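You operate a simulated robot arm through the tools that you are given. There is no shell and no other tool. Be economical: measure what you need, move in short steps, check, and stop when the job is done.

Carry out the task below with a simulated robot arm. There is one attempt and no reset: what you move stays moved.

Task
Zero the thickness gauge on the metal block: it must read 30.0 mm.
Fine: carriage out again, block back where it stood.

The check looks at the end state, three seconds after you hand in, the way a careful person would. Anything else that was tipped, shoved, dropped, spilled or broken makes it a failure.

Robot
A 7-joint arm with a two-finger parallel gripper, fixed in place. Base frame: the origin is at the foot of the arm, x ahead of it, y to its left, z up; the work surface is at about z = 780. Lengths are in mm, angles in degrees, forces in N, time in s.
With the tool pointing down near the work surface it reaches from about 220 to 680 mm from the base axis. Its first joint turns from -66.0 to 66.0 degrees. Payload 2.4 kg.
Tool frame: the origin (TCP) lies between the finger pads and is the grasp point; the fingertips stand 30 mm ahead of it; z points along the fingers, y is the line along which they close. The gripper opens to 94 mm. The fingers are 28 mm wide and 10 mm thick; the gripper's body (50 by 96 mm) begins 55 mm behind the TCP.
Orientation is told as [roll, pitch, yaw] about the base's x, y, z axes, in that order, counted from this pose: with the fingers straight down and closing along the base's y, the tool's x points along the base's -x, its y along +y and its z along -z.

Tools
- The arm moves only by the tool jog_arm. Its argument "motion" is a list of rows, each a list of 3 entries, a list of its own where there are three numbers: the closure, from 0 (fully open) to 1 (shut), then the shift along the tool's x, y, z in units of 25 mm (1.0 is 25 mm), then the turn, a rotation vector about the tool's x, y, z in units of 6 degrees (1.0 is 6 degrees). In form: [[gripper, [x, y, z], [wx, wy, wz]], ...]. A call has 1 to 12 rows; each row shifts and turns the commanded pose from where the row before left it, along the tool's axes as they then stand. A call with a number of a shift or a turn outside -1 to 1 is refused whole. Rows are played at 5 a second. More than 50 mm and 8.6 degrees between two rows, or a gripper value outside its range, and nothing of the call is played. Where a pose cannot be reached the arm comes as near as it can. A force on the tool above 40 N (or 10 N above the force at the start of the call, whichever is more), or a blocked arm, ends the call early, and 0.2 s more pass. Each finger travels about 153 mm/s and halts on what it meets, pressing with about 30 N; the grip force reading is that of the motor and also rises with nothing between the fingers. The clock runs only during rows and for 0.2 s after the last one: add rows that do not move to give the fingers time. It gives the time, the measured TCP pose, the force on the tool (base axes), the opening and the grip force at its end, in the units of the frame above (readings bear some noise), with the torque about the TCP (base axes, N m) and any sound that the robot's microphone picked up.
- Cameras (640 x 400 px; columns grow to the right, rows downward): "scene" is fixed at [44.1, 480.7, 1445.6]; the picture's right is [-0.70, -0.71, 0.00], its down [-0.41, 0.40, -0.82] and it looks along [0.58, -0.57, -0.57] (base axes); focal length 336 px, centre (320, 200). "wrist" rides on the gripper at [76, 14, -102] in the tool frame; the picture's right is [-0.18, 0.98, 0.00], its down [-0.75, -0.14, -0.64] and it looks along [-0.63, -0.12, 0.77] (tool axes); focal length 243 px, centre (320, 200). There is no depth. A picture from a camera that has moved, and an enlarged one, comes with that camera's place and axes in the base frame and with its lens.
- capture(camera): a new picture of that camera. It takes no simulated time.
- enlarge(camera, box): a new picture of the part [left, top, right, bottom] of that camera's present view, enlarged. It takes no simulated time.
- sign_off(): hands the job in; it is judged then, once.

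Go step by step. Nothing tells you positions but the pictures and the camera data: compare them with the known pose of the tool, close in by small moves and look again before you grip or let go. The budget is 120 turns and 84 pictures, counting those below and the enlarged ones. Unless the task says otherwise, let go and move clear before handing in, and close with one line.

The tools are called after "Request:" by a JSON object that holds its "api" and its "payload". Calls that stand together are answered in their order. jog_arm: Moves the arm, as the interface text tells. Its arguments: {"type":"object","properties":{"motion":{"type":"array"}},"required":["motion"]} The other tools are called the same way: capture (camera) takes a picture; enlarge (camera, box) takes an enlarged picture of a part of a camera's view; sign_off () hands the job in.

At the start:

```text
t: 0.0
ee_pos: [431.7, 39.2, 1153.2]
orientation: [0.0, 0.0, -0.1]
ft_force: [0.1, -0.2, -0.1]
ft_torque: [-0.02, 0.02, -0.03]
gripper_width: 93.7
grasp_force: 0.1
```

scene: 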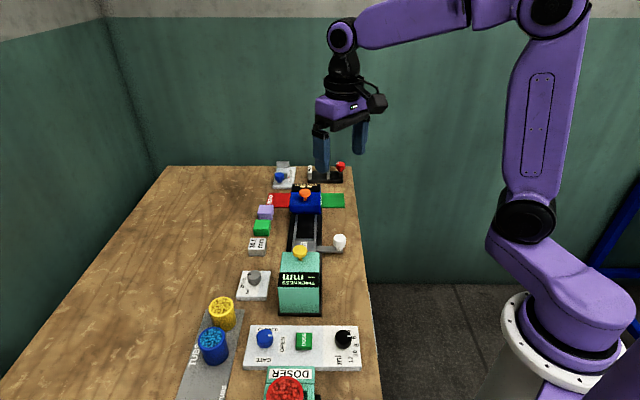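
wrist: 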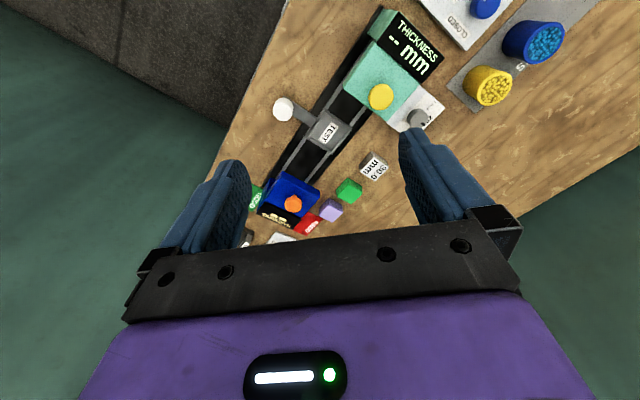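

I see a thickness gauge with a rail, a carriage with a side knob, a few blocks and a row of other devices. I'll enlarge the views to read the labels.

Request:
{"api": "enlarge", "payload": {"camera": "scene", "box": [220, 150, 380, 250]}}

Request:
{"api": "enlarge", "payload": {"camera": "scene", "box": [200, 230, 380, 342]}}

Request:
{"api": "enlarge", "payload": {"camera": "wrist", "box": [230, 0, 550, 200]}}

Request:
{"api": "enlarge", "payload": {"camera": "wrist", "box": [230, 100, 400, 250]}}

```text
4.00 times, centred on (300, 200) of scene
camera zoom: at [44.1, 480.7, 1445.6], right [-0.7, -0.71, 0.0], down [-0.41, 0.4, -0.82], along [0.58, -0.57, -0.57], focal length 1344 px, centre (400, 200)
```

zoom: 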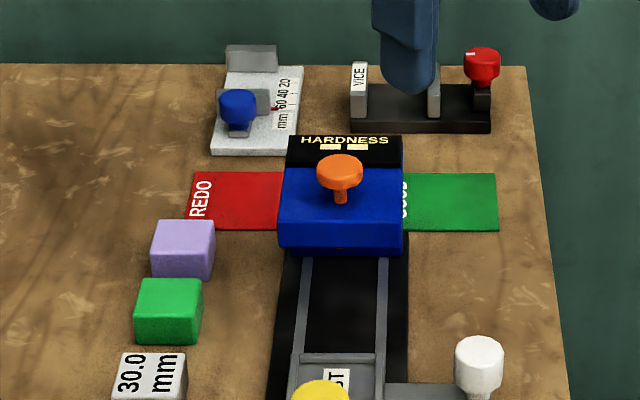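

```text
3.56 times, centred on (290, 286) of scene
camera zoom: at [44.1, 480.7, 1445.6], right [-0.7, -0.71, 0.0], down [-0.41, 0.4, -0.82], along [0.58, -0.57, -0.57], focal length 1194 px, centre (427, -106)
```

zoom: 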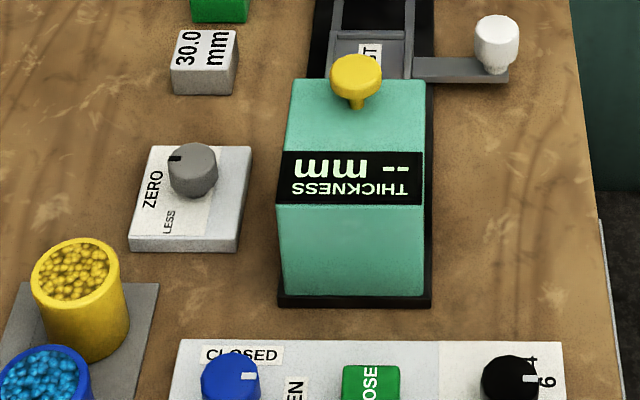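

```text
2.00 times, centred on (390, 100) of wrist
camera zoom: at [355.1, 53.6, 1255.5], right [0.18, 0.98, 0.0], down [0.75, -0.14, 0.64], along [0.63, -0.12, -0.77], focal length 485 px, centre (180, 400)
```

zoom: 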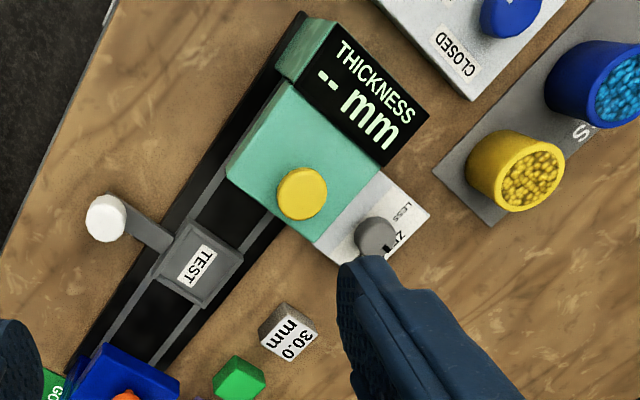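

```text
2.67 times, centred on (315, 175) of wrist
camera zoom: at [355.1, 53.6, 1255.5], right [0.18, 0.98, 0.0], down [0.75, -0.14, 0.64], along [0.63, -0.12, -0.77], focal length 647 px, centre (333, 267)
```

zoom: 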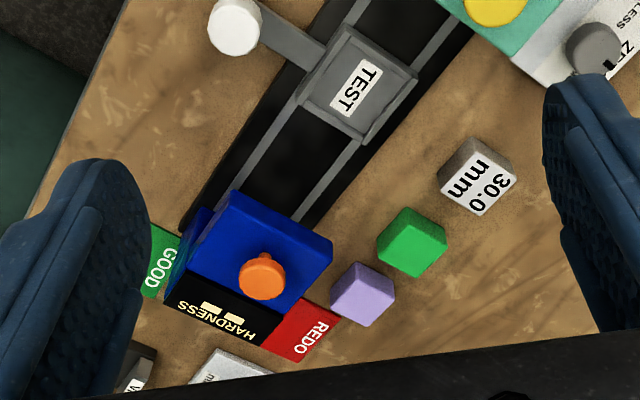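

I take the 30 mm block to be near (657,117), the tray near (561,32) and the yellow button near (475,116,905). The rail runs at 45°, so I'll yaw the tool to -45°, lower it partway and look again.

Request:
{"api": "jog_arm", "payload": {"motion": [[0, [0, 0, 0.5], [0, 0, 0.9375]], [0, [0, 0, 0.5], [0, 0, 0.9375]], [0, [0, 0, 0.5], [0, 0, 0.9375]], [0, [0, 0, 0.5], [0, 0, 0.9375]], [0, [0, 0, 0.5], [0, 0, 0.9375]], [0, [0, 0, 0.5], [0, 0, 0.9375]], [0, [0, 0, 0.5], [0, 0, 0.9375]], [0, [0, 0, 0.5], [0, 0, 0.9375]], [0, [0, 0.5, 0], [0, 0, 0]], [0, [0, 0.5, 0], [0, 0, 0]], [0, [0, 0, 0], [0, 0, 0]]]}}

Request:
{"api": "capture", "payload": {"camera": "wrist"}}

Request:
{"api": "capture", "payload": {"camera": "scene"}}

```text
t: 2.4
ee_pos: [449.9, 56.4, 1051.9]
orientation: [0.0, 0.1, -44.9]
ft_force: [-0.2, 0.7, -0.6]
ft_torque: [0.0, 0.0, -0.01]
gripper_width: 94.1
grasp_force: 0.0
```

```text
77 pictures are left
camera wrist: at [405.2, 121.1, 1155.6], right [0.82, 0.57, 0.0], down [0.43, -0.63, 0.64], along [0.36, -0.53, -0.77], focal length 243 px, centre (320, 200)
```

wrist: 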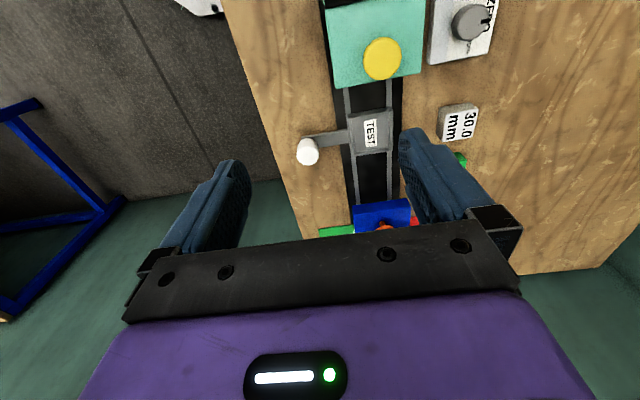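

```text
76 pictures are left
```

scene: 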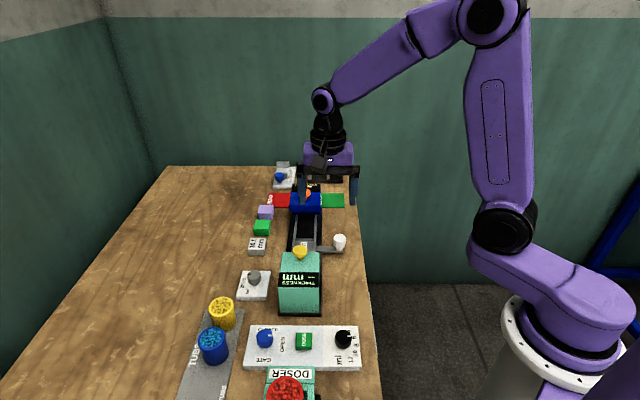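

The tool is now aligned with the rail. I'll move above the 30 mm block and look again.

Request:
{"api": "jog_arm", "payload": {"motion": [[0, [-0.4, 0.95, 0], [0, 0, 0]], [0, [-0.4, 0.95, 0], [0, 0, 0]], [0, [-0.4, 0.95, 0], [0, 0, 0]], [0, [-0.4, 0.95, 0], [0, 0, 0]], [0, [-0.4, 0.95, 0], [0, 0, 0]], [0, [-0.4, 0.95, 0.6], [0, 0, 0]], [0, [-0.4, 0.95, 0.8], [0, 0, 0]], [0, [-0.4, 0.95, 0.8], [0, 0, 0]], [0, [-0.4, 0, 0.8], [0, 0, 0]], [0, [-0.4, 0, 0.8], [0, 0, 0]], [0, [0, 0, 0], [0, 0, 0]]]}}

Request:
{"api": "capture", "payload": {"camera": "wrist"}}

Request:
{"api": "enlarge", "payload": {"camera": "scene", "box": [200, 130, 380, 242]}}

```text
t: 4.8
ee_pos: [655.9, 121.0, 957.3]
orientation: [0.0, -0.1, -45.0]
ft_force: [-0.3, 0.6, 1.0]
ft_torque: [-0.01, -0.03, -0.01]
gripper_width: 94.0
grasp_force: 0.0
```

```text
75 pictures are left
camera wrist: at [610.8, 185.1, 1061.1], right [0.82, 0.57, 0.0], down [0.43, -0.63, 0.64], along [0.36, -0.53, -0.77], focal length 243 px, centre (320, 200)
```

wrist: 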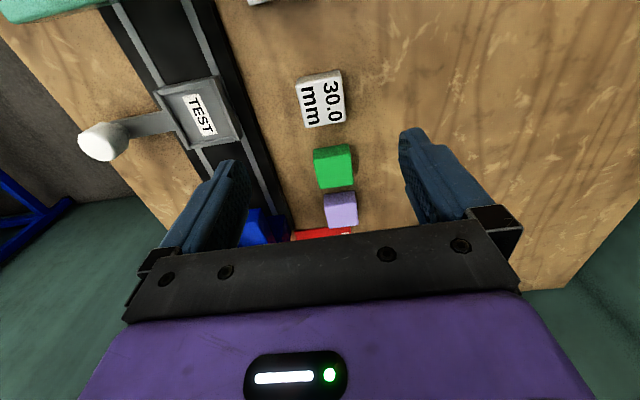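

```text
3.56 times, centred on (290, 186) of scene
camera zoom: at [44.1, 480.7, 1445.6], right [-0.7, -0.71, 0.0], down [-0.41, 0.4, -0.82], along [0.58, -0.57, -0.57], focal length 1194 px, centre (427, 250)
```

zoom: 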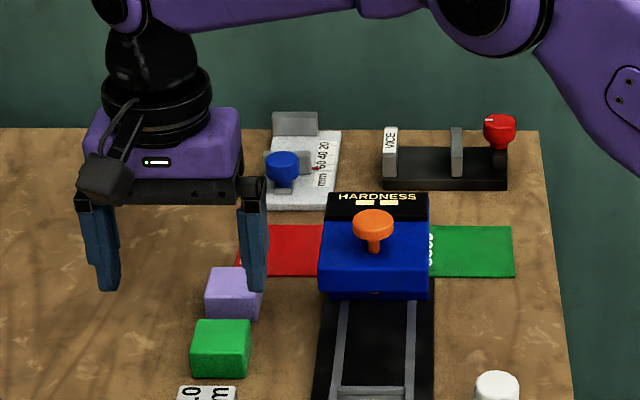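

The block is at about (659,117), and the gripper is nearly over it. I'll shift 5 mm and go partway down.

Request:
{"api": "jog_arm", "payload": {"motion": [[0, [-0.2, 0, 0.7], [0, 0, 0]], [0, [0, 0, 0.9], [0, 0, 0]], [0, [0, 0, 0.9], [0, 0, 0]], [0, [0, 0, 0.9], [0, 0, 0]], [0, [0, 0, 0], [0, 0, 0]]]}}

Request:
{"api": "capture", "payload": {"camera": "wrist"}}

Request:
{"api": "enlarge", "payload": {"camera": "scene", "box": [200, 170, 360, 270]}}

```text
t: 6.0
ee_pos: [658.6, 119.0, 874.3]
orientation: [-0.1, 0.0, -45.0]
ft_force: [0.0, 0.0, 0.3]
ft_torque: [-0.02, -0.01, 0.02]
gripper_width: 93.9
grasp_force: 0.1
```

```text
73 pictures are left
camera wrist: at [613.8, 182.8, 976.8], right [0.82, 0.57, 0.0], down [0.43, -0.63, 0.64], along [0.36, -0.53, -0.77], focal length 243 px, centre (320, 200)
```

wrist: 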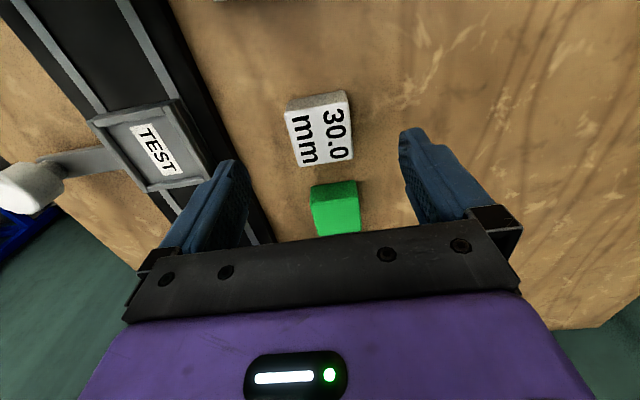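

```text
4.00 times, centred on (280, 220) of scene
camera zoom: at [44.1, 480.7, 1445.6], right [-0.7, -0.71, 0.0], down [-0.41, 0.4, -0.82], along [0.58, -0.57, -0.57], focal length 1344 px, centre (480, 120)
```

zoom: 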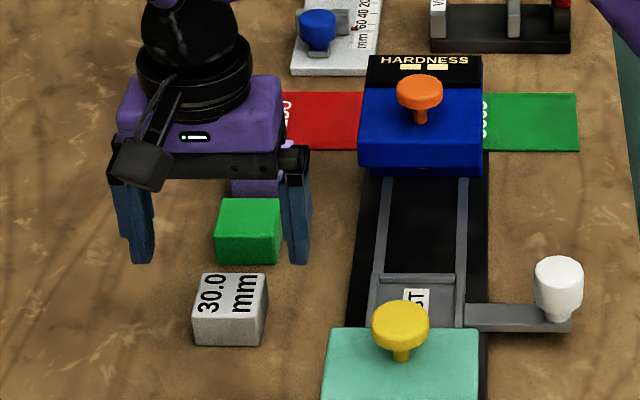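

The TCP lines up with the block to within about 1 mm and 1°. I'll go down and grip the upper part of the block.

Request:
{"api": "jog_arm", "payload": {"motion": [[0, [0, 0, 0.7], [0, 0, 0]], [0, [0, 0, 0.8], [0, 0, 0]], [0, [0, 0, 0.7], [0, 0, 0]], [0, [0, 0, 0], [0, 0, 0]]]}}

Request:
{"api": "enlarge", "payload": {"camera": "scene", "box": [200, 170, 360, 270]}}

Request:
{"api": "capture", "payload": {"camera": "wrist"}}

```text
t: 7.0
ee_pos: [659.7, 117.5, 817.1]
orientation: [0.0, -0.1, -45.0]
ft_force: [0.0, 0.5, -0.3]
ft_torque: [0.05, -0.02, -0.02]
gripper_width: 93.9
grasp_force: 0.0
```

```text
4.00 times, centred on (280, 220) of scene
camera zoom: at [44.1, 480.7, 1445.6], right [-0.7, -0.71, 0.0], down [-0.41, 0.4, -0.82], along [0.58, -0.57, -0.57], focal length 1344 px, centre (480, 120)
```

zoom: 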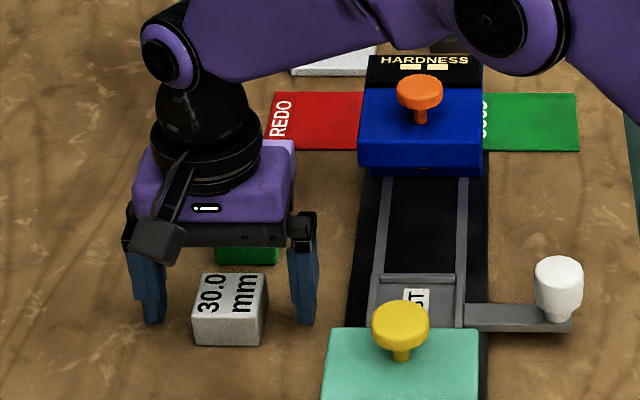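

```text
70 pictures are left
camera wrist: at [614.2, 181.6, 920.3], right [0.82, 0.57, 0.0], down [0.43, -0.63, 0.64], along [0.36, -0.53, -0.77], focal length 243 px, centre (320, 200)
```

wrist: 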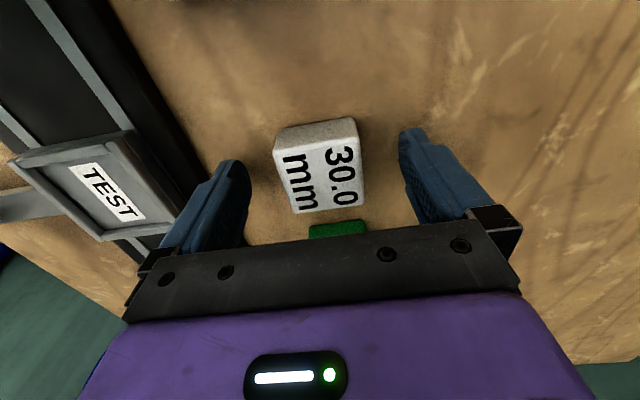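

The block sits between the fingers with the clearance even on both sides, so I'll close and lift slightly.

Request:
{"api": "jog_arm", "payload": {"motion": [[0.3, [0, 0, 0], [0, 0, 0]], [0.45, [0, 0, 0], [0, 0, 0]], [0.6, [0, 0, 0], [0, 0, 0]], [0.6, [0, 0, 0], [0, 0, 0]], [0.6, [0, 0, 0], [0, 0, 0]]]}}

```text
t: 8.2
ee_pos: [660.3, 117.7, 818.3]
orientation: [0.0, -0.1, -45.0]
ft_force: [0.9, 0.1, 1.1]
ft_torque: [0.0, -0.01, 0.02]
gripper_width: 45.5
grasp_force: 30.7
```

The block is gripped at 45.5 mm wide. The tray floor works out at about s=-372, w=421, z=805 in rail axes, so I'll lift and move over it.

Request:
{"api": "jog_arm", "payload": {"motion": [[0.6, [0, 0, -0.6], [0, 0, 0]], [0.6, [0, 0, -0.9], [0, 0, 0]], [0.6, [0, 0, -0.9], [0, 0, 0]], [0.6, [0, 0, -0.8], [0, 0, 0]], [0.6, [0.04, -0.8, 0], [0, 0, 0]], [0.6, [0.04, -0.9, 0], [0, 0, 0]], [0.6, [0.04, -0.9, 0], [0, 0, 0]], [0.6, [0.04, -0.9, 0], [0, 0, 0]], [0.6, [0.04, -0.9, 0], [0, 0, 0]], [0.6, [0.04, -0.7, 0], [0, 0, 0]], [0.6, [0, 0, 0], [0, 0, 0]]]}}

Request:
{"api": "capture", "payload": {"camera": "wrist"}}

Request:
{"api": "enlarge", "payload": {"camera": "scene", "box": [220, 170, 380, 270]}}

```text
t: 10.6
ee_pos: [564.9, 28.7, 899.4]
orientation: [0.0, 0.0, -45.0]
ft_force: [0.7, -1.0, -1.8]
ft_torque: [0.01, -0.01, -0.01]
gripper_width: 45.3
grasp_force: 30.2
```

```text
69 pictures are left
camera wrist: at [519.2, 93.9, 1001.0], right [0.82, 0.57, 0.0], down [0.43, -0.63, 0.64], along [0.36, -0.53, -0.77], focal length 243 px, centre (320, 200)
```

wrist: 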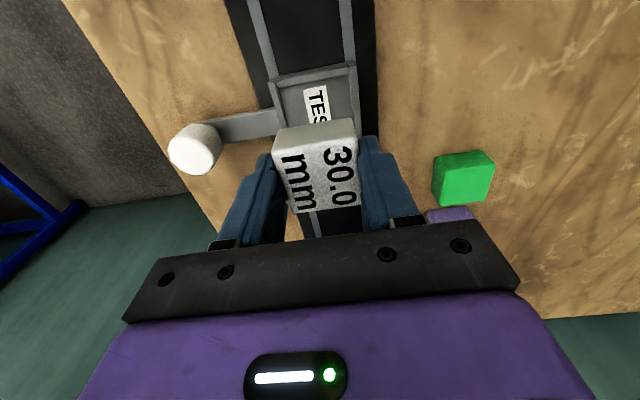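

```text
4.00 times, centred on (300, 220) of scene
camera zoom: at [44.1, 480.7, 1445.6], right [-0.7, -0.71, 0.0], down [-0.41, 0.4, -0.82], along [0.58, -0.57, -0.57], focal length 1344 px, centre (400, 120)
```

zoom: 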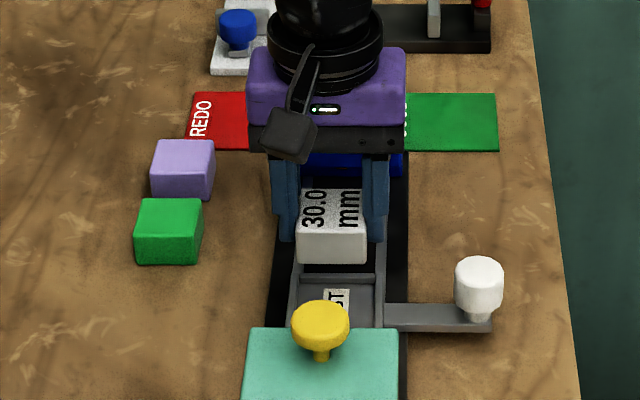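

The tray lies slightly to the +s side of the held block. I'll shift about 7 mm along s and 1.5 mm along w, descend, then look closely.

Request:
{"api": "jog_arm", "payload": {"motion": [[0.6, [0.28, 0.06, 0.4], [0, 0, 0]], [0.6, [0, 0, 0.5], [0, 0, 0]], [0.6, [0, 0, 0.5], [0, 0, 0]], [0.6, [0, 0, 0], [0, 0, 0]]]}}

Request:
{"api": "enlarge", "payload": {"camera": "wrist", "box": [200, 20, 440, 220]}}

Request:
{"api": "enlarge", "payload": {"camera": "scene", "box": [260, 190, 356, 250]}}

```text
t: 11.6
ee_pos: [560.1, 37.4, 864.0]
orientation: [0.0, 0.1, -45.0]
ft_force: [-0.6, -0.8, -2.2]
ft_torque: [0.02, 0.05, -0.01]
gripper_width: 45.4
grasp_force: 29.8
```

```text
2.00 times, centred on (320, 120) of wrist
camera zoom: at [514.9, 101.2, 966.1], right [0.82, 0.57, 0.0], down [0.43, -0.63, 0.64], along [0.36, -0.53, -0.77], focal length 485 px, centre (320, 360)
```

zoom: 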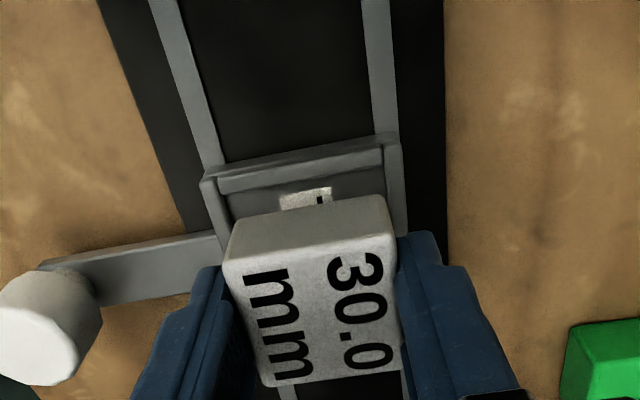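

```text
6.67 times, centred on (308, 220) of scene
camera zoom: at [44.1, 480.7, 1445.6], right [-0.7, -0.71, 0.0], down [-0.41, 0.4, -0.82], along [0.58, -0.57, -0.57], focal length 2239 px, centre (400, 67)
```

zoom: 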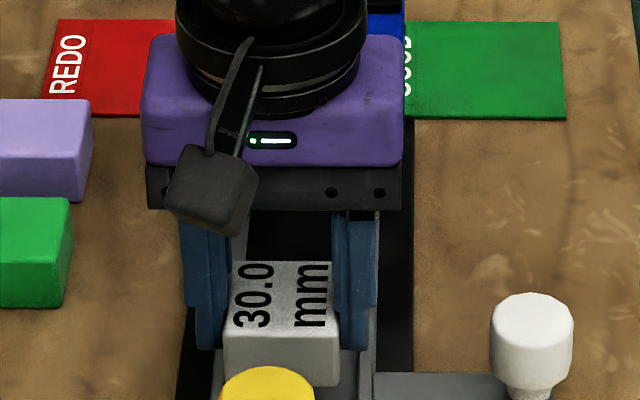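

Alignment looks close. I'll go down another 10 mm to just above the rim and check again.

Request:
{"api": "jog_arm", "payload": {"motion": [[0.6, [0, 0, 0.4], [0, 0, 0]], [0.6, [0, 0, 0], [0, 0, 0]]]}}

Request:
{"api": "enlarge", "payload": {"camera": "wrist", "box": [250, 70, 410, 170]}}

Request:
{"api": "enlarge", "payload": {"camera": "scene", "box": [270, 200, 350, 250]}}

```text
t: 12.2
ee_pos: [559.2, 36.9, 853.7]
orientation: [0.1, 0.0, -45.0]
ft_force: [0.3, -0.3, -2.1]
ft_torque: [0.01, -0.01, 0.02]
gripper_width: 45.3
grasp_force: 30.2
```

```text
4.00 times, centred on (330, 120) of wrist
camera zoom: at [515.5, 101.3, 955.4], right [0.82, 0.57, 0.0], down [0.43, -0.63, 0.64], along [0.36, -0.53, -0.77], focal length 970 px, centre (280, 520)
```

zoom: 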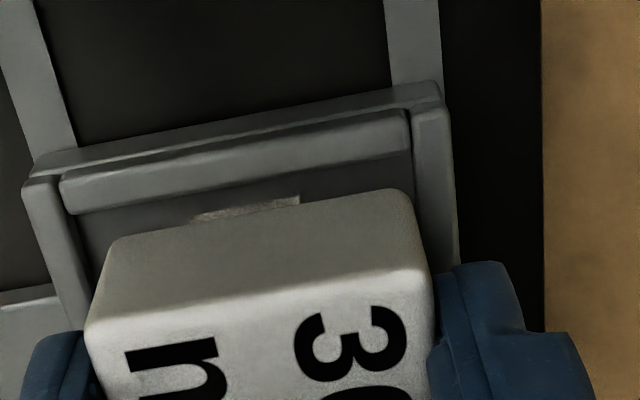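

```text
8.00 times, centred on (310, 225) of scene
camera zoom: at [44.1, 480.7, 1445.6], right [-0.7, -0.71, 0.0], down [-0.41, 0.4, -0.82], along [0.58, -0.57, -0.57], focal length 2687 px, centre (400, 0)
```

zoom: 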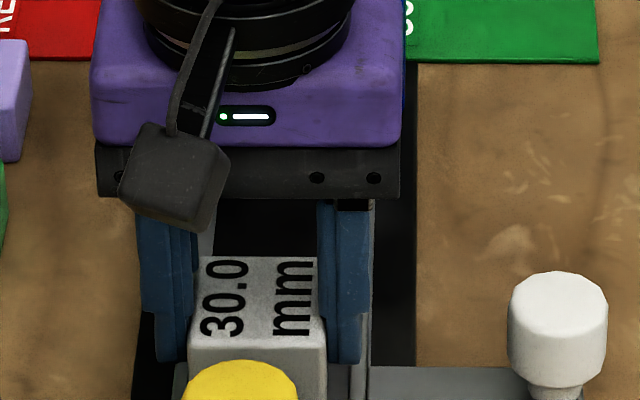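

The block sits about 1.8 mm too far along +w and could go 1.5 mm further along +s. I'll correct that and descend in small steps, watching the force.

Request:
{"api": "jog_arm", "payload": {"motion": [[0.6, [0.06, -0.07, 0], [0, 0, 0]], [0.6, [0, 0, 0], [0, 0, 0]], [0.6, [0, 0, 0.16], [0, 0, 0]], [0.6, [0, 0, 0.08], [0, 0, 0]], [0.6, [0, 0, 0], [0, 0, 0]]]}}

Request:
{"api": "enlarge", "payload": {"camera": "wrist", "box": [250, 70, 410, 170]}}

```text
t: 13.4
ee_pos: [557.4, 36.3, 847.5]
orientation: [0.1, -0.1, -45.0]
ft_force: [-4.3, -1.6, 19.9]
ft_torque: [0.17, 0.54, 0.09]
gripper_width: 45.3
grasp_force: 30.2
```

```text
4.00 times, centred on (330, 120) of wrist
camera zoom: at [512.8, 100.8, 950.5], right [0.82, 0.57, 0.0], down [0.43, -0.63, 0.64], along [0.36, -0.53, -0.77], focal length 970 px, centre (280, 520)
```

zoom: 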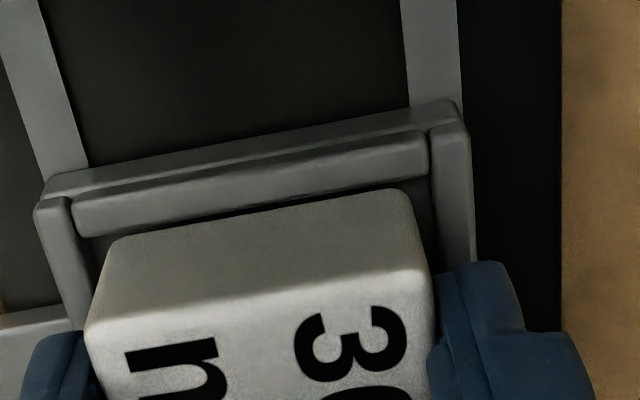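

Contact came at z=847.5, and the torque puts it at the block's front (+s) edge, possibly on the rim. I'll lift slightly, back off 1.5 mm along -s and probe again.

Request:
{"api": "jog_arm", "payload": {"motion": [[0.6, [0, 0, -0.12], [0, 0, 0]], [0.6, [-0.07, 0, 0], [0, 0, 0]], [0.6, [0, 0, 0.08], [0, 0, 0]], [0.6, [0, 0, 0.06], [0, 0, 0]], [0.6, [0, 0, 0], [0, 0, 0]]]}}

Request:
{"api": "enlarge", "payload": {"camera": "wrist", "box": [250, 70, 410, 170]}}

Request:
{"api": "enlarge", "payload": {"camera": "scene", "box": [270, 200, 350, 250]}}

```text
t: 14.6
ee_pos: [559.6, 36.1, 847.6]
orientation: [0.0, 0.0, -45.0]
ft_force: [0.6, 0.3, -1.5]
ft_torque: [-0.02, -0.01, -0.01]
gripper_width: 45.6
grasp_force: 29.9
```

```text
4.00 times, centred on (330, 120) of wrist
camera zoom: at [514.4, 99.6, 948.7], right [0.82, 0.57, 0.0], down [0.43, -0.63, 0.64], along [0.36, -0.53, -0.77], focal length 970 px, centre (280, 520)
```

zoom: 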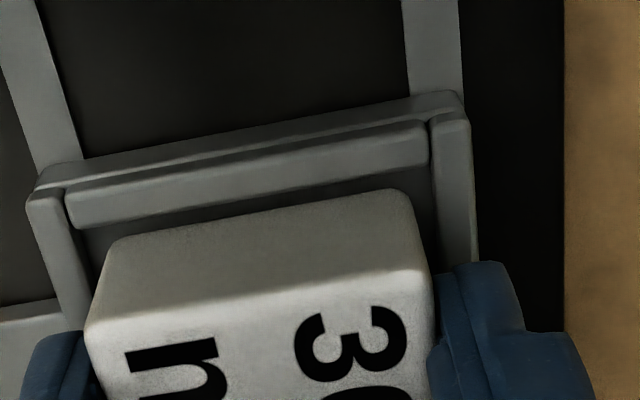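

```text
8.00 times, centred on (310, 225) of scene
camera zoom: at [44.1, 480.7, 1445.6], right [-0.7, -0.71, 0.0], down [-0.41, 0.4, -0.82], along [0.58, -0.57, -0.57], focal length 2687 px, centre (400, 0)
```

zoom: 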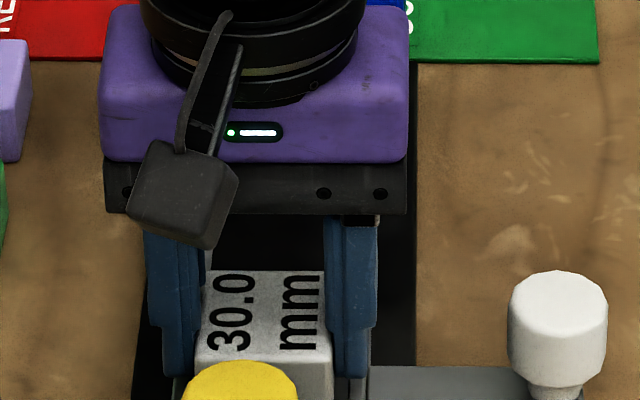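

There's no contact now at the same height, so the earlier touch was the front rim. I'll keep descending in small steps.

Request:
{"api": "jog_arm", "payload": {"motion": [[0.6, [0, 0, 0.06], [0, 0, 0]], [0.6, [0, 0, 0.06], [0, 0, 0]], [0.6, [0, 0, 0], [0, 0, 0]]]}}

```text
t: 15.4
ee_pos: [559.2, 35.9, 843.8]
orientation: [0.0, 0.0, -45.0]
ft_force: [-0.3, 0.5, -1.6]
ft_torque: [-0.02, -0.01, 0.0]
gripper_width: 45.5
grasp_force: 30.3
```

Request:
{"api": "jog_arm", "payload": {"motion": [[0.6, [0, 0, 0.05], [0, 0, 0]], [0.6, [0, 0, 0.05], [0, 0, 0]], [0.6, [0, 0, 0], [0, 0, 0]]]}}

Request:
{"api": "enlarge", "payload": {"camera": "wrist", "box": [250, 70, 410, 170]}}

```text
t: 16.2
ee_pos: [560.1, 35.7, 841.9]
orientation: [0.2, -0.2, -45.0]
ft_force: [-3.3, -1.0, 18.4]
ft_torque: [-0.01, 0.32, 0.01]
gripper_width: 45.4
grasp_force: 30.4
```

```text
4.00 times, centred on (330, 120) of wrist
camera zoom: at [514.5, 99.6, 944.4], right [0.82, 0.57, 0.0], down [0.43, -0.63, 0.64], along [0.36, -0.53, -0.77], focal length 970 px, centre (280, 520)
```

zoom: 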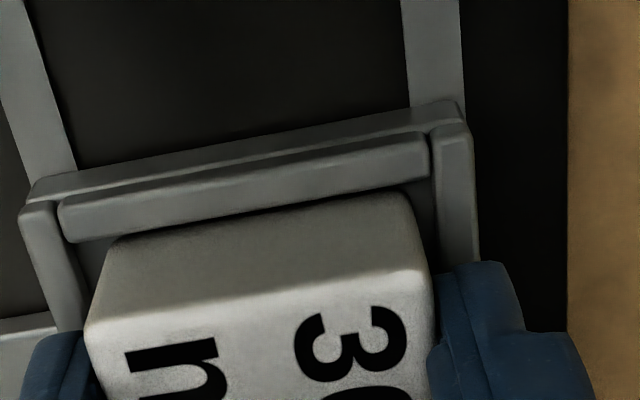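

Contact at z≈842 puts the block bottom at about 804, near the block's centre, so it's on the tray floor. I'll ease the load, open slightly and rise.

Request:
{"api": "jog_arm", "payload": {"motion": [[0.6, [0, 0, -0.04], [0, 0, 0]], [0.46, [0, 0, 0], [0, 0, 0]], [0.4, [0, 0, 0], [0, 0, 0]], [0.35, [0, 0, 0], [0, 0, 0]], [0.35, [0, 0, -0.5], [0, 0, 0]], [0.3, [0, 0, -0.9], [0, 0, 0]], [0.3, [0, 0, -0.9], [0, 0, 0]], [0.3, [0, 0, -0.9], [0, 0, 0]], [0.3, [0, 0, -0.9], [0, 0, 0]], [0.3, [0, 0, 0], [0, 0, 0]]]}}

Request:
{"api": "capture", "payload": {"camera": "wrist"}}

Request:
{"api": "enlarge", "payload": {"camera": "scene", "box": [220, 180, 380, 280]}}

```text
t: 18.4
ee_pos: [561.2, 35.4, 944.5]
orientation: [0.0, 0.0, -45.0]
ft_force: [0.9, 0.6, 0.2]
ft_torque: [-0.01, 0.05, 0.02]
gripper_width: 65.9
grasp_force: 0.0
```

```text
59 pictures are left
camera wrist: at [516.0, 99.7, 1047.0], right [0.82, 0.57, 0.0], down [0.43, -0.63, 0.64], along [0.36, -0.53, -0.77], focal length 243 px, centre (320, 200)
```

wrist: 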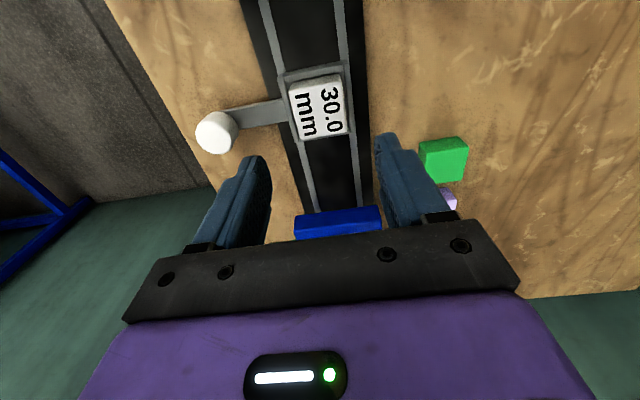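

```text
4.00 times, centred on (300, 230) of scene
camera zoom: at [44.1, 480.7, 1445.6], right [-0.7, -0.71, 0.0], down [-0.41, 0.4, -0.82], along [0.58, -0.57, -0.57], focal length 1344 px, centre (400, 80)
```

zoom: 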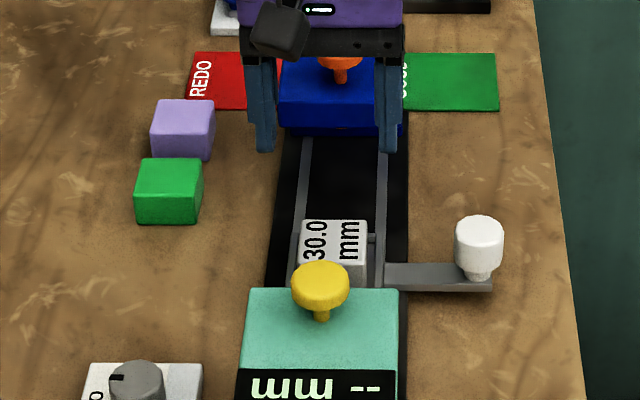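

The block is seated in the tray. The white carriage knob is at about s=-371.5, w=324, top z≈845, so I'll move over it and turn to yaw +45° so the fingers close along the rail direction.

Request:
{"api": "jog_arm", "payload": {"motion": [[0.3, [0, -0.98, 0], [0, 0, 0]], [0.3, [0, -0.98, 0], [0, 0, 0]], [0.3, [0, -0.98, 0], [0, 0, 0]], [0.3, [0, -0.98, 0], [0, 0, 0]], [0.3, [0, 0, 0], [0, 0, -1]], [0.3, [0, 0, 0], [0, 0, -1]], [0.3, [0, 0, 0], [0, 0, -1]], [0.3, [0, 0, 0], [0, 0, -1]], [0.3, [0, 0, 0], [0, 0, -1]], [0.3, [0, 0, 0], [0, 0, -1]], [0.3, [0, 0, 0], [0, 0, -1]], [0.3, [0, 0, 0], [0, 0, -1]]]}}

Request:
{"api": "jog_arm", "payload": {"motion": [[0.3, [0, 0, 0], [0, 0, -1]], [0.3, [0, 0, 0], [0, 0, -1]], [0.3, [0, 0, 0], [0, 0, -1]], [0.3, [0, 0, 0], [0, 0, -1]], [0.3, [0, 0, 0], [0, 0, -1]], [0.3, [0, 0, 0], [0, 0, -1]], [0.3, [0, 0, 0], [0, 0, -1]], [0.3, [0, 0, 0], [0, 0, 0]]]}}

Request:
{"api": "capture", "payload": {"camera": "wrist"}}

Request:
{"api": "capture", "payload": {"camera": "scene"}}

```text
t: 21.0
ee_pos: [489.3, -33.5, 945.0]
orientation: [0.0, 0.0, 3.2]
ft_force: [0.0, -0.1, 0.6]
ft_torque: [-0.03, -0.01, -0.02]
gripper_width: 65.9
grasp_force: 0.1
```

```text
t: 22.8
ee_pos: [490.2, -33.5, 944.5]
orientation: [0.0, 0.0, 45.1]
ft_force: [0.5, -0.2, -0.3]
ft_torque: [0.0, -0.02, -0.01]
gripper_width: 65.8
grasp_force: 0.1
```

```text
57 pictures are left
camera wrist: at [425.6, -77.2, 1047.0], right [-0.57, 0.82, 0.0], down [0.63, 0.43, 0.64], along [0.53, 0.36, -0.77], focal length 243 px, centre (320, 200)
```

wrist: 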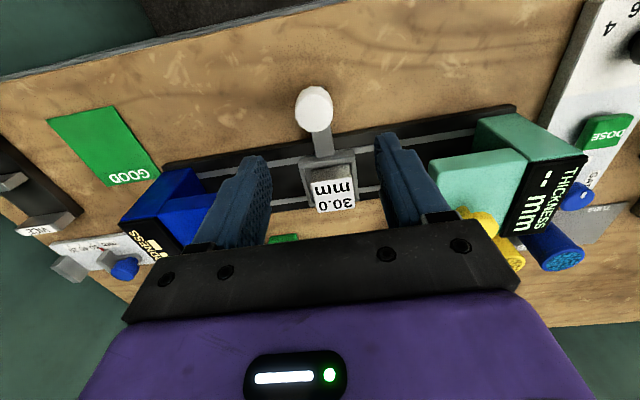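

```text
56 pictures are left
```

scene: 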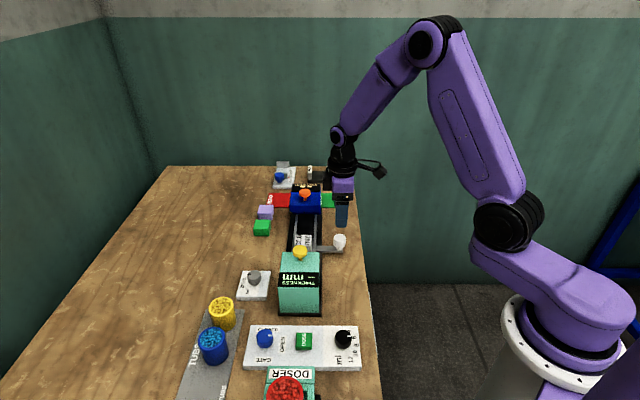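

The knob is at about w=317, s=-372. I'll nudge over and go partway down for a look.

Request:
{"api": "jog_arm", "payload": {"motion": [[0.3, [0.22, -0.08, 0.5], [0, 0, 0]], [0.2, [0, 0, 0.7], [0, 0, 0]], [0.2, [0, 0, 0.7], [0, 0, 0]], [0.2, [0, 0, 0.7], [0, 0, 0]], [0.2, [0, 0, 0], [0, 0, 0]]]}}

Request:
{"api": "capture", "payload": {"camera": "wrist"}}

Request:
{"api": "enlarge", "payload": {"camera": "scene", "box": [260, 190, 388, 270]}}

```text
t: 24.0
ee_pos: [487.8, -39.0, 879.3]
orientation: [0.0, 0.0, 45.0]
ft_force: [0.2, 0.0, -0.3]
ft_torque: [0.01, -0.01, -0.03]
gripper_width: 75.1
grasp_force: 0.0
```

```text
55 pictures are left
camera wrist: at [422.8, -82.7, 982.5], right [-0.57, 0.82, 0.0], down [0.63, 0.43, 0.64], along [0.53, 0.36, -0.77], focal length 243 px, centre (320, 200)
```

wrist: 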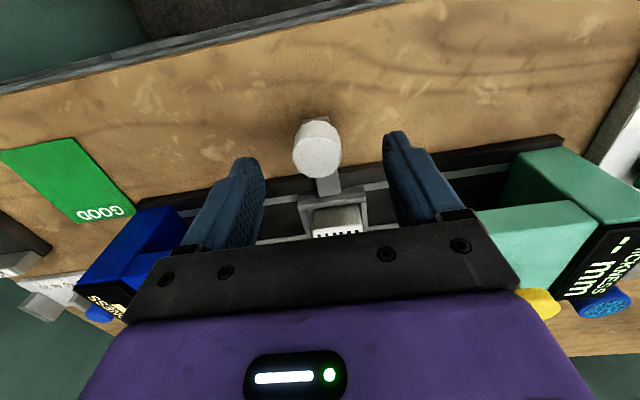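

```text
5.00 times, centred on (324, 230) of scene
camera zoom: at [44.1, 480.7, 1445.6], right [-0.7, -0.71, 0.0], down [-0.41, 0.4, -0.82], along [0.58, -0.57, -0.57], focal length 1679 px, centre (300, 50)
```

zoom: 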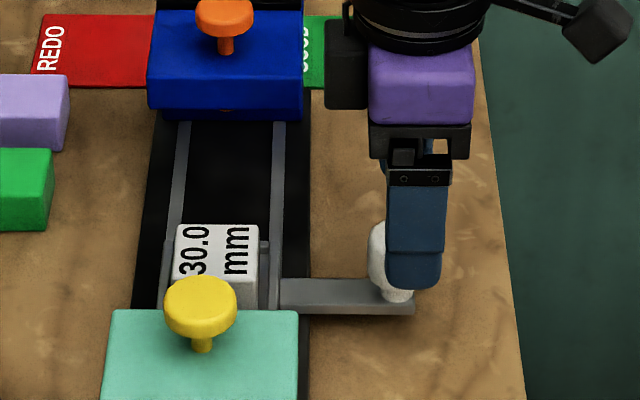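

The knob is centred between the fingers. I'll descend and close on it.

Request:
{"api": "jog_arm", "payload": {"motion": [[0.1, [0.06, -0.04, 0.6], [0, 0, 0]], [0.1, [0, 0, 0.6], [0, 0, 0]], [0.1, [0, 0, 0.5], [0, 0, 0]], [0.4, [0, 0, 0], [0, 0, 0]], [0.6, [0, 0, 0], [0, 0, 0]], [0.75, [0, 0, 0], [0, 0, 0]], [0.75, [0, 0, 0], [0, 0, 0]]]}}

Request:
{"api": "capture", "payload": {"camera": "wrist"}}

```text
t: 25.6
ee_pos: [488.2, -40.8, 836.9]
orientation: [0.0, 0.0, 45.0]
ft_force: [2.7, -1.0, -5.1]
ft_torque: [0.18, -0.28, -0.19]
gripper_width: 35.6
grasp_force: 44.9
```

```text
53 pictures are left
camera wrist: at [422.7, -84.0, 939.0], right [-0.56, 0.83, 0.0], down [0.63, 0.43, 0.64], along [0.53, 0.36, -0.77], focal length 243 px, centre (320, 200)
```

wrist: 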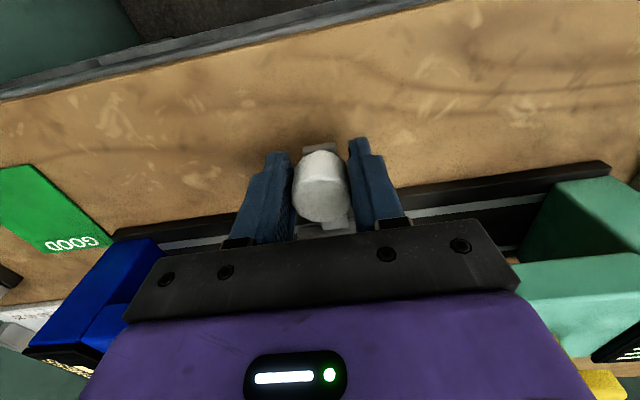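

The knob is gripped. I'll slide the carriage toward the thickness gauge.

Request:
{"api": "jog_arm", "payload": {"motion": [[0.75, [0, 0.3, 0], [0, 0, 0]], [0.75, [0, 0.5, 0], [0, 0, 0]], [0.75, [0, 0.5, 0], [0, 0, 0]], [0.75, [0, 0.5, 0], [0, 0, 0]], [0.75, [0, 0, 0], [0, 0, 0]]]}}

Request:
{"api": "enlarge", "payload": {"camera": "scene", "box": [230, 190, 390, 320]}}

```text
t: 26.8
ee_pos: [454.3, -8.3, 836.8]
orientation: [0.0, 0.0, 45.0]
ft_force: [-1.6, -2.2, 4.5]
ft_torque: [0.01, -0.05, 0.01]
gripper_width: 35.4
grasp_force: 44.8
```

```text
3.08 times, centred on (310, 255) of scene
camera zoom: at [44.0, 480.6, 1445.6], right [-0.7, -0.71, 0.0], down [-0.41, 0.4, -0.82], along [0.58, -0.57, -0.57], focal length 1034 px, centre (351, 31)
```

zoom: 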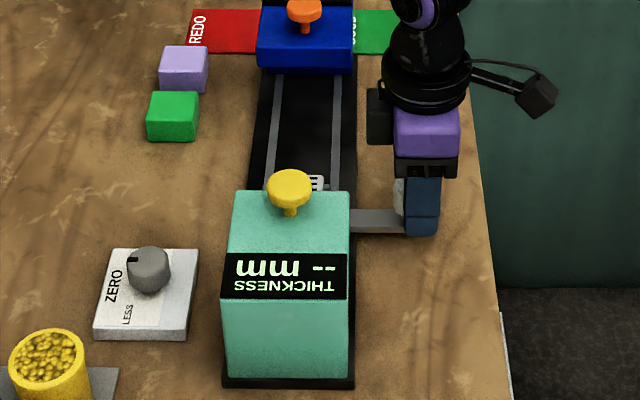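

The carriage slides smoothly, so I'll keep going.

Request:
{"api": "jog_arm", "payload": {"motion": [[0.75, [0, 0.5, 0], [0, 0, 0]], [0.75, [0, 0.5, 0], [0, 0, 0]], [0.75, [0, 0.5, 0], [0, 0, 0]], [0.75, [0, 0.5, 0], [0, 0, 0]], [0.75, [0, 0, 0], [0, 0, 0]]]}}

Request:
{"api": "enlarge", "payload": {"camera": "scene", "box": [230, 190, 390, 320]}}

Request:
{"api": "capture", "payload": {"camera": "wrist"}}

```text
t: 28.0
ee_pos: [419.1, 28.2, 836.0]
orientation: [0.0, 0.0, 45.1]
ft_force: [3.8, 4.1, -12.7]
ft_torque: [0.54, -0.64, -0.03]
gripper_width: 35.5
grasp_force: 45.2
```

```text
3.08 times, centred on (310, 255) of scene
camera zoom: at [44.3, 480.7, 1445.6], right [-0.7, -0.71, 0.0], down [-0.41, 0.4, -0.82], along [0.58, -0.57, -0.57], focal length 1034 px, centre (351, 31)
```

zoom: 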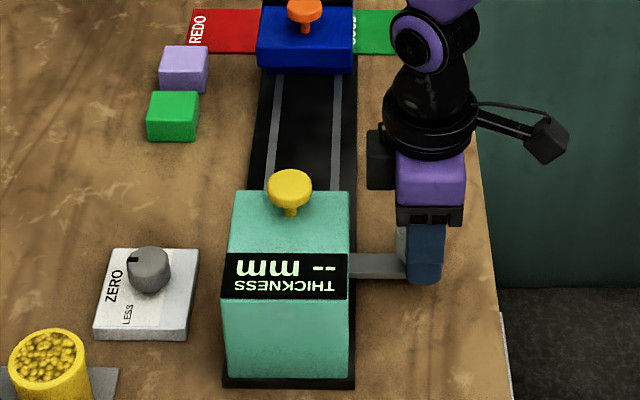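

```text
50 pictures are left
camera wrist: at [354.6, -15.4, 938.9], right [-0.57, 0.82, 0.0], down [0.63, 0.43, 0.64], along [0.53, 0.36, -0.77], focal length 243 px, centre (320, 200)
```

wrist: 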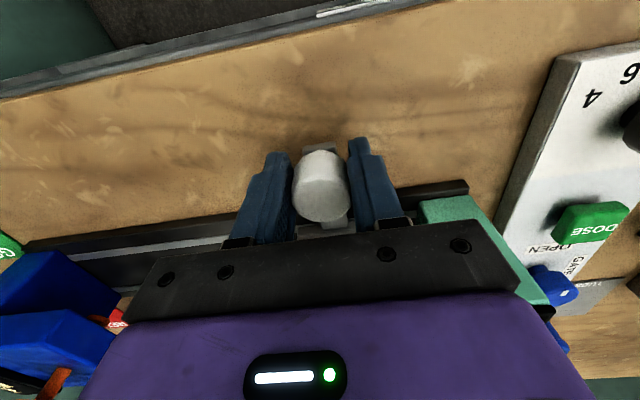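

The tray is mostly under the housing. I'll keep going in shorter steps and watch for a stop.

Request:
{"api": "jog_arm", "payload": {"motion": [[0.75, [0, 0.3, 0.03], [0, 0, 0]], [0.75, [0, 0.3, 0], [0, 0, 0]], [0.75, [0, 0.3, 0], [0, 0, 0]], [0.75, [0, 0, 0], [0, 0, 0]]]}}

Request:
{"api": "enlarge", "payload": {"camera": "scene", "box": [230, 190, 390, 320]}}

```text
t: 29.0
ee_pos: [404.1, 43.2, 837.0]
orientation: [-0.1, -0.2, 45.2]
ft_force: [4.8, 3.6, 4.3]
ft_torque: [0.42, -0.64, 0.1]
gripper_width: 35.3
grasp_force: 45.1
```

```text
3.08 times, centred on (310, 255) of scene
camera zoom: at [44.1, 480.7, 1445.6], right [-0.7, -0.71, 0.0], down [-0.41, 0.4, -0.82], along [0.58, -0.57, -0.57], focal length 1034 px, centre (351, 31)
```

zoom: 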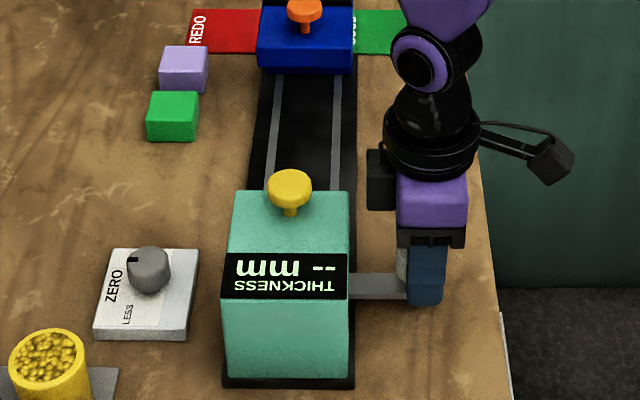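

Request:
{"api": "jog_arm", "payload": {"motion": [[0.75, [0, 0.3, 0], [0, 0, 0]], [0.75, [0, 0.3, 0], [0, 0, 0]], [0.75, [0, 0.3, 0], [0, 0, 0]], [0.75, [0, 0.3, 0], [0, 0, 0]], [0.75, [0, 0, 0], [0, 0, 0]]]}}

Request:
{"api": "enlarge", "payload": {"camera": "scene", "box": [230, 190, 390, 320]}}

```text
t: 29.5
ee_pos: [404.1, 45.6, 835.1]
orientation: [-0.4, -0.8, 43.9]
ft_force: [5.4, -5.0, -9.9]
ft_torque: [-0.14, 0.21, -0.19]
gripper_width: 34.9
grasp_force: 45.1
stopped in row 2: the force on the tool passed its limit at 48 N (the readings are from after the stop); the commanded pose is now the measured one
```

```text
3.08 times, centred on (310, 255) of scene
camera zoom: at [44.3, 480.6, 1445.6], right [-0.7, -0.71, 0.0], down [-0.41, 0.4, -0.82], along [0.58, -0.57, -0.57], focal length 1034 px, centre (351, 31)
```

zoom: 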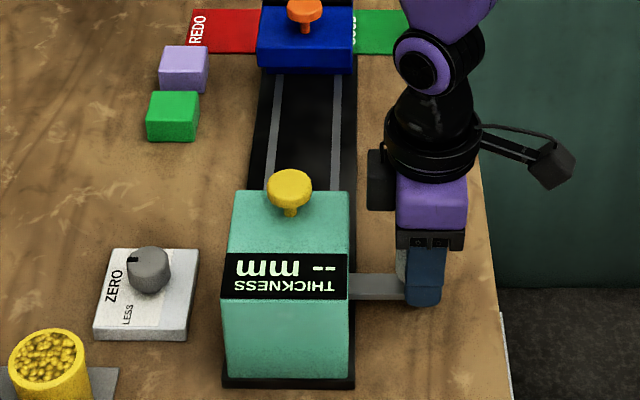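

The carriage hit its end stop at s≈-254, directly under the yellow button. I'll release the knob, rise and move over the button.

Request:
{"api": "jog_arm", "payload": {"motion": [[0.5, [0, 0, 0], [0, 0, 0]], [0.35, [0, 0, 0], [0, 0, 0]], [0.3, [0, 0, 0], [0, 0, 0]], [0.3, [0, 0, -0.8], [0, 0, 0]], [0.3, [0, 0, -1], [0, 0, 0]], [0.3, [0, 0, -1], [0, 0, 0]], [0.3, [0, 0, -1], [0, 0, 0]], [0.3, [0, 0, -1], [0, 0, 0]], [0.3, [0, 0, -1], [0, 0, 0]], [0.3, [0, 0, 0], [0, 0, 0]]]}}

Request:
{"api": "capture", "payload": {"camera": "wrist"}}

Request:
{"api": "enlarge", "payload": {"camera": "scene", "box": [230, 190, 390, 320]}}

```text
t: 31.7
ee_pos: [402.0, 45.4, 982.1]
orientation: [-0.3, -0.6, 44.1]
ft_force: [-0.7, -0.6, -0.2]
ft_torque: [0.0, -0.04, 0.0]
gripper_width: 65.8
grasp_force: 0.2
```

```text
47 pictures are left
camera wrist: at [335.4, 1.2, 1083.8], right [-0.55, 0.83, -0.01], down [0.63, 0.42, 0.65], along [0.55, 0.36, -0.76], focal length 243 px, centre (320, 200)
```

wrist: 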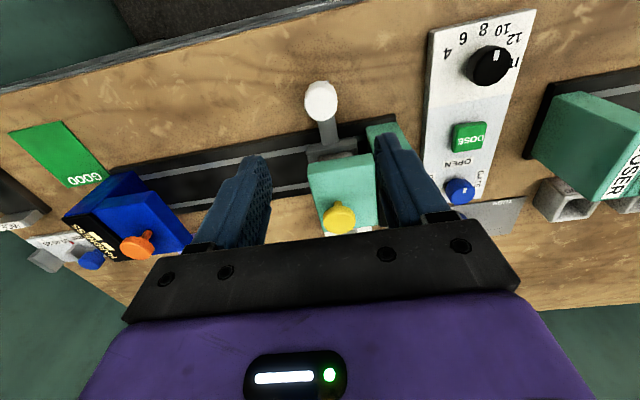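

```text
3.08 times, centred on (310, 255) of scene
camera zoom: at [44.1, 480.7, 1445.6], right [-0.7, -0.71, 0.0], down [-0.41, 0.4, -0.82], along [0.58, -0.57, -0.57], focal length 1034 px, centre (351, 31)
```

zoom: 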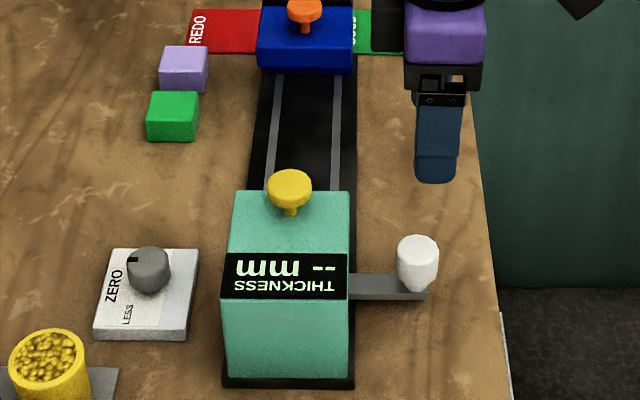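

The display still shows "--". I'll close the fingers and move above the yellow button at about w=419, s=-253, top z≈903.

Request:
{"api": "jog_arm", "payload": {"motion": [[0.5, [-0.8, 0, 0], [0, 0, -0.15]], [0.8, [-0.9, 0, 0], [0, 0, 0]], [1, [-0.9, 0, 0], [0, 0, 0]], [1, [-0.9, 0, 0], [0, 0, 0]], [1, [-0.62, -0.04, 0], [0, 0, 0]], [1, [0, 0, 0.4], [0, 0, 0]], [1, [0, 0, 0], [0, 0, 0]]]}}

Request:
{"api": "capture", "payload": {"camera": "wrist"}}

Request:
{"api": "enlarge", "payload": {"camera": "scene", "box": [230, 190, 390, 320]}}

```text
t: 33.3
ee_pos: [476.1, 116.0, 973.4]
orientation: [-0.4, -0.7, 44.9]
ft_force: [-1.0, -0.1, 0.1]
ft_torque: [-0.02, -0.01, 0.01]
gripper_width: 0.1
grasp_force: 30.0
```

```text
45 pictures are left
camera wrist: at [409.5, 72.5, 1074.8], right [-0.56, 0.83, -0.01], down [0.62, 0.43, 0.65], along [0.54, 0.36, -0.76], focal length 243 px, centre (320, 200)
```

wrist: 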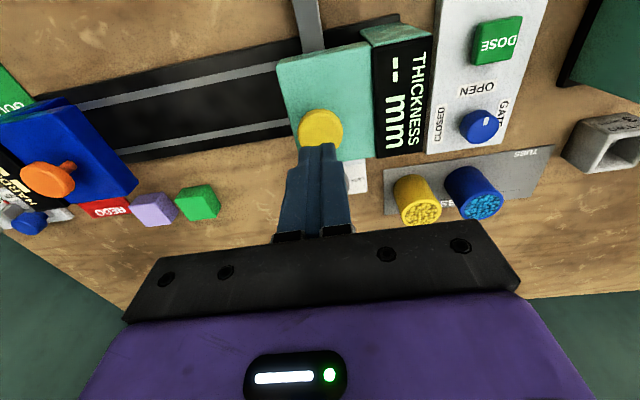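

```text
3.08 times, centred on (310, 255) of scene
camera zoom: at [44.1, 480.7, 1445.6], right [-0.7, -0.71, 0.0], down [-0.41, 0.4, -0.82], along [0.58, -0.57, -0.57], focal length 1034 px, centre (351, 31)
```

zoom: 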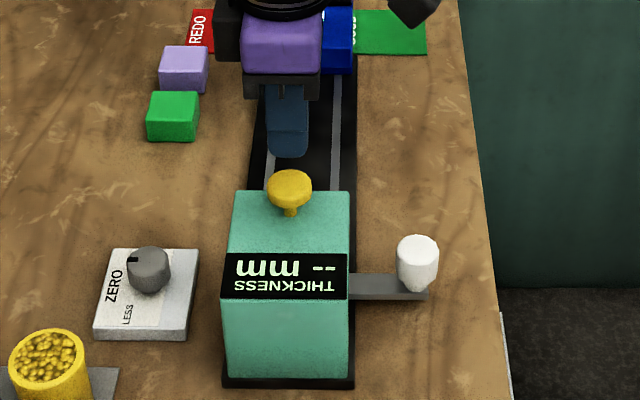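

The TCP is within 2–3 mm of the button, so I'll lower and press in small steps.

Request:
{"api": "jog_arm", "payload": {"motion": [[1, [0.08, 0.04, 0.6], [0, 0, 0]], [1, [0, 0, 0.6], [0, 0, 0]], [1, [0, 0, 0.2], [0, 0, 0]], [1, [0, 0, 0.15], [0, 0, 0]], [1, [0, 0, 0.15], [0, 0, 0]], [1, [0, 0, 0.15], [0, 0, 0]], [1, [0, 0, 0], [0, 0, 0]]]}}

Request:
{"api": "enlarge", "payload": {"camera": "scene", "box": [230, 190, 390, 320]}}

```text
t: 34.5
ee_pos: [474.4, 116.2, 932.7]
orientation: [-0.5, -0.6, 45.0]
ft_force: [-5.4, -0.3, 13.6]
ft_torque: [-0.14, 0.28, -0.09]
gripper_width: 0.1
grasp_force: 29.6
stopped in row 6: the force on the tool passed its limit at 50 N (the readings are from after the stop); the commanded pose is now the measured one
```

```text
3.08 times, centred on (310, 255) of scene
camera zoom: at [43.7, 480.6, 1445.6], right [-0.7, -0.71, 0.0], down [-0.41, 0.4, -0.82], along [0.58, -0.57, -0.57], focal length 1034 px, centre (351, 31)
```

zoom: 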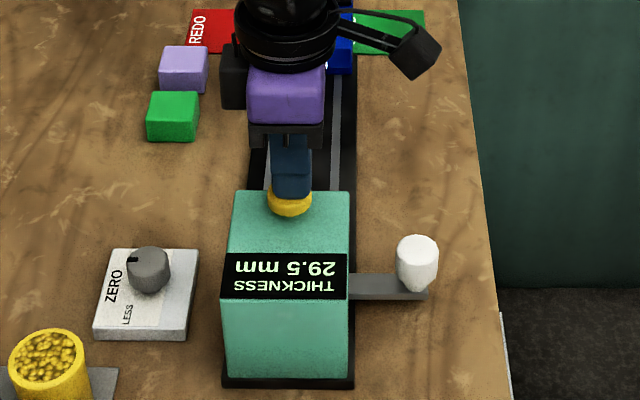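

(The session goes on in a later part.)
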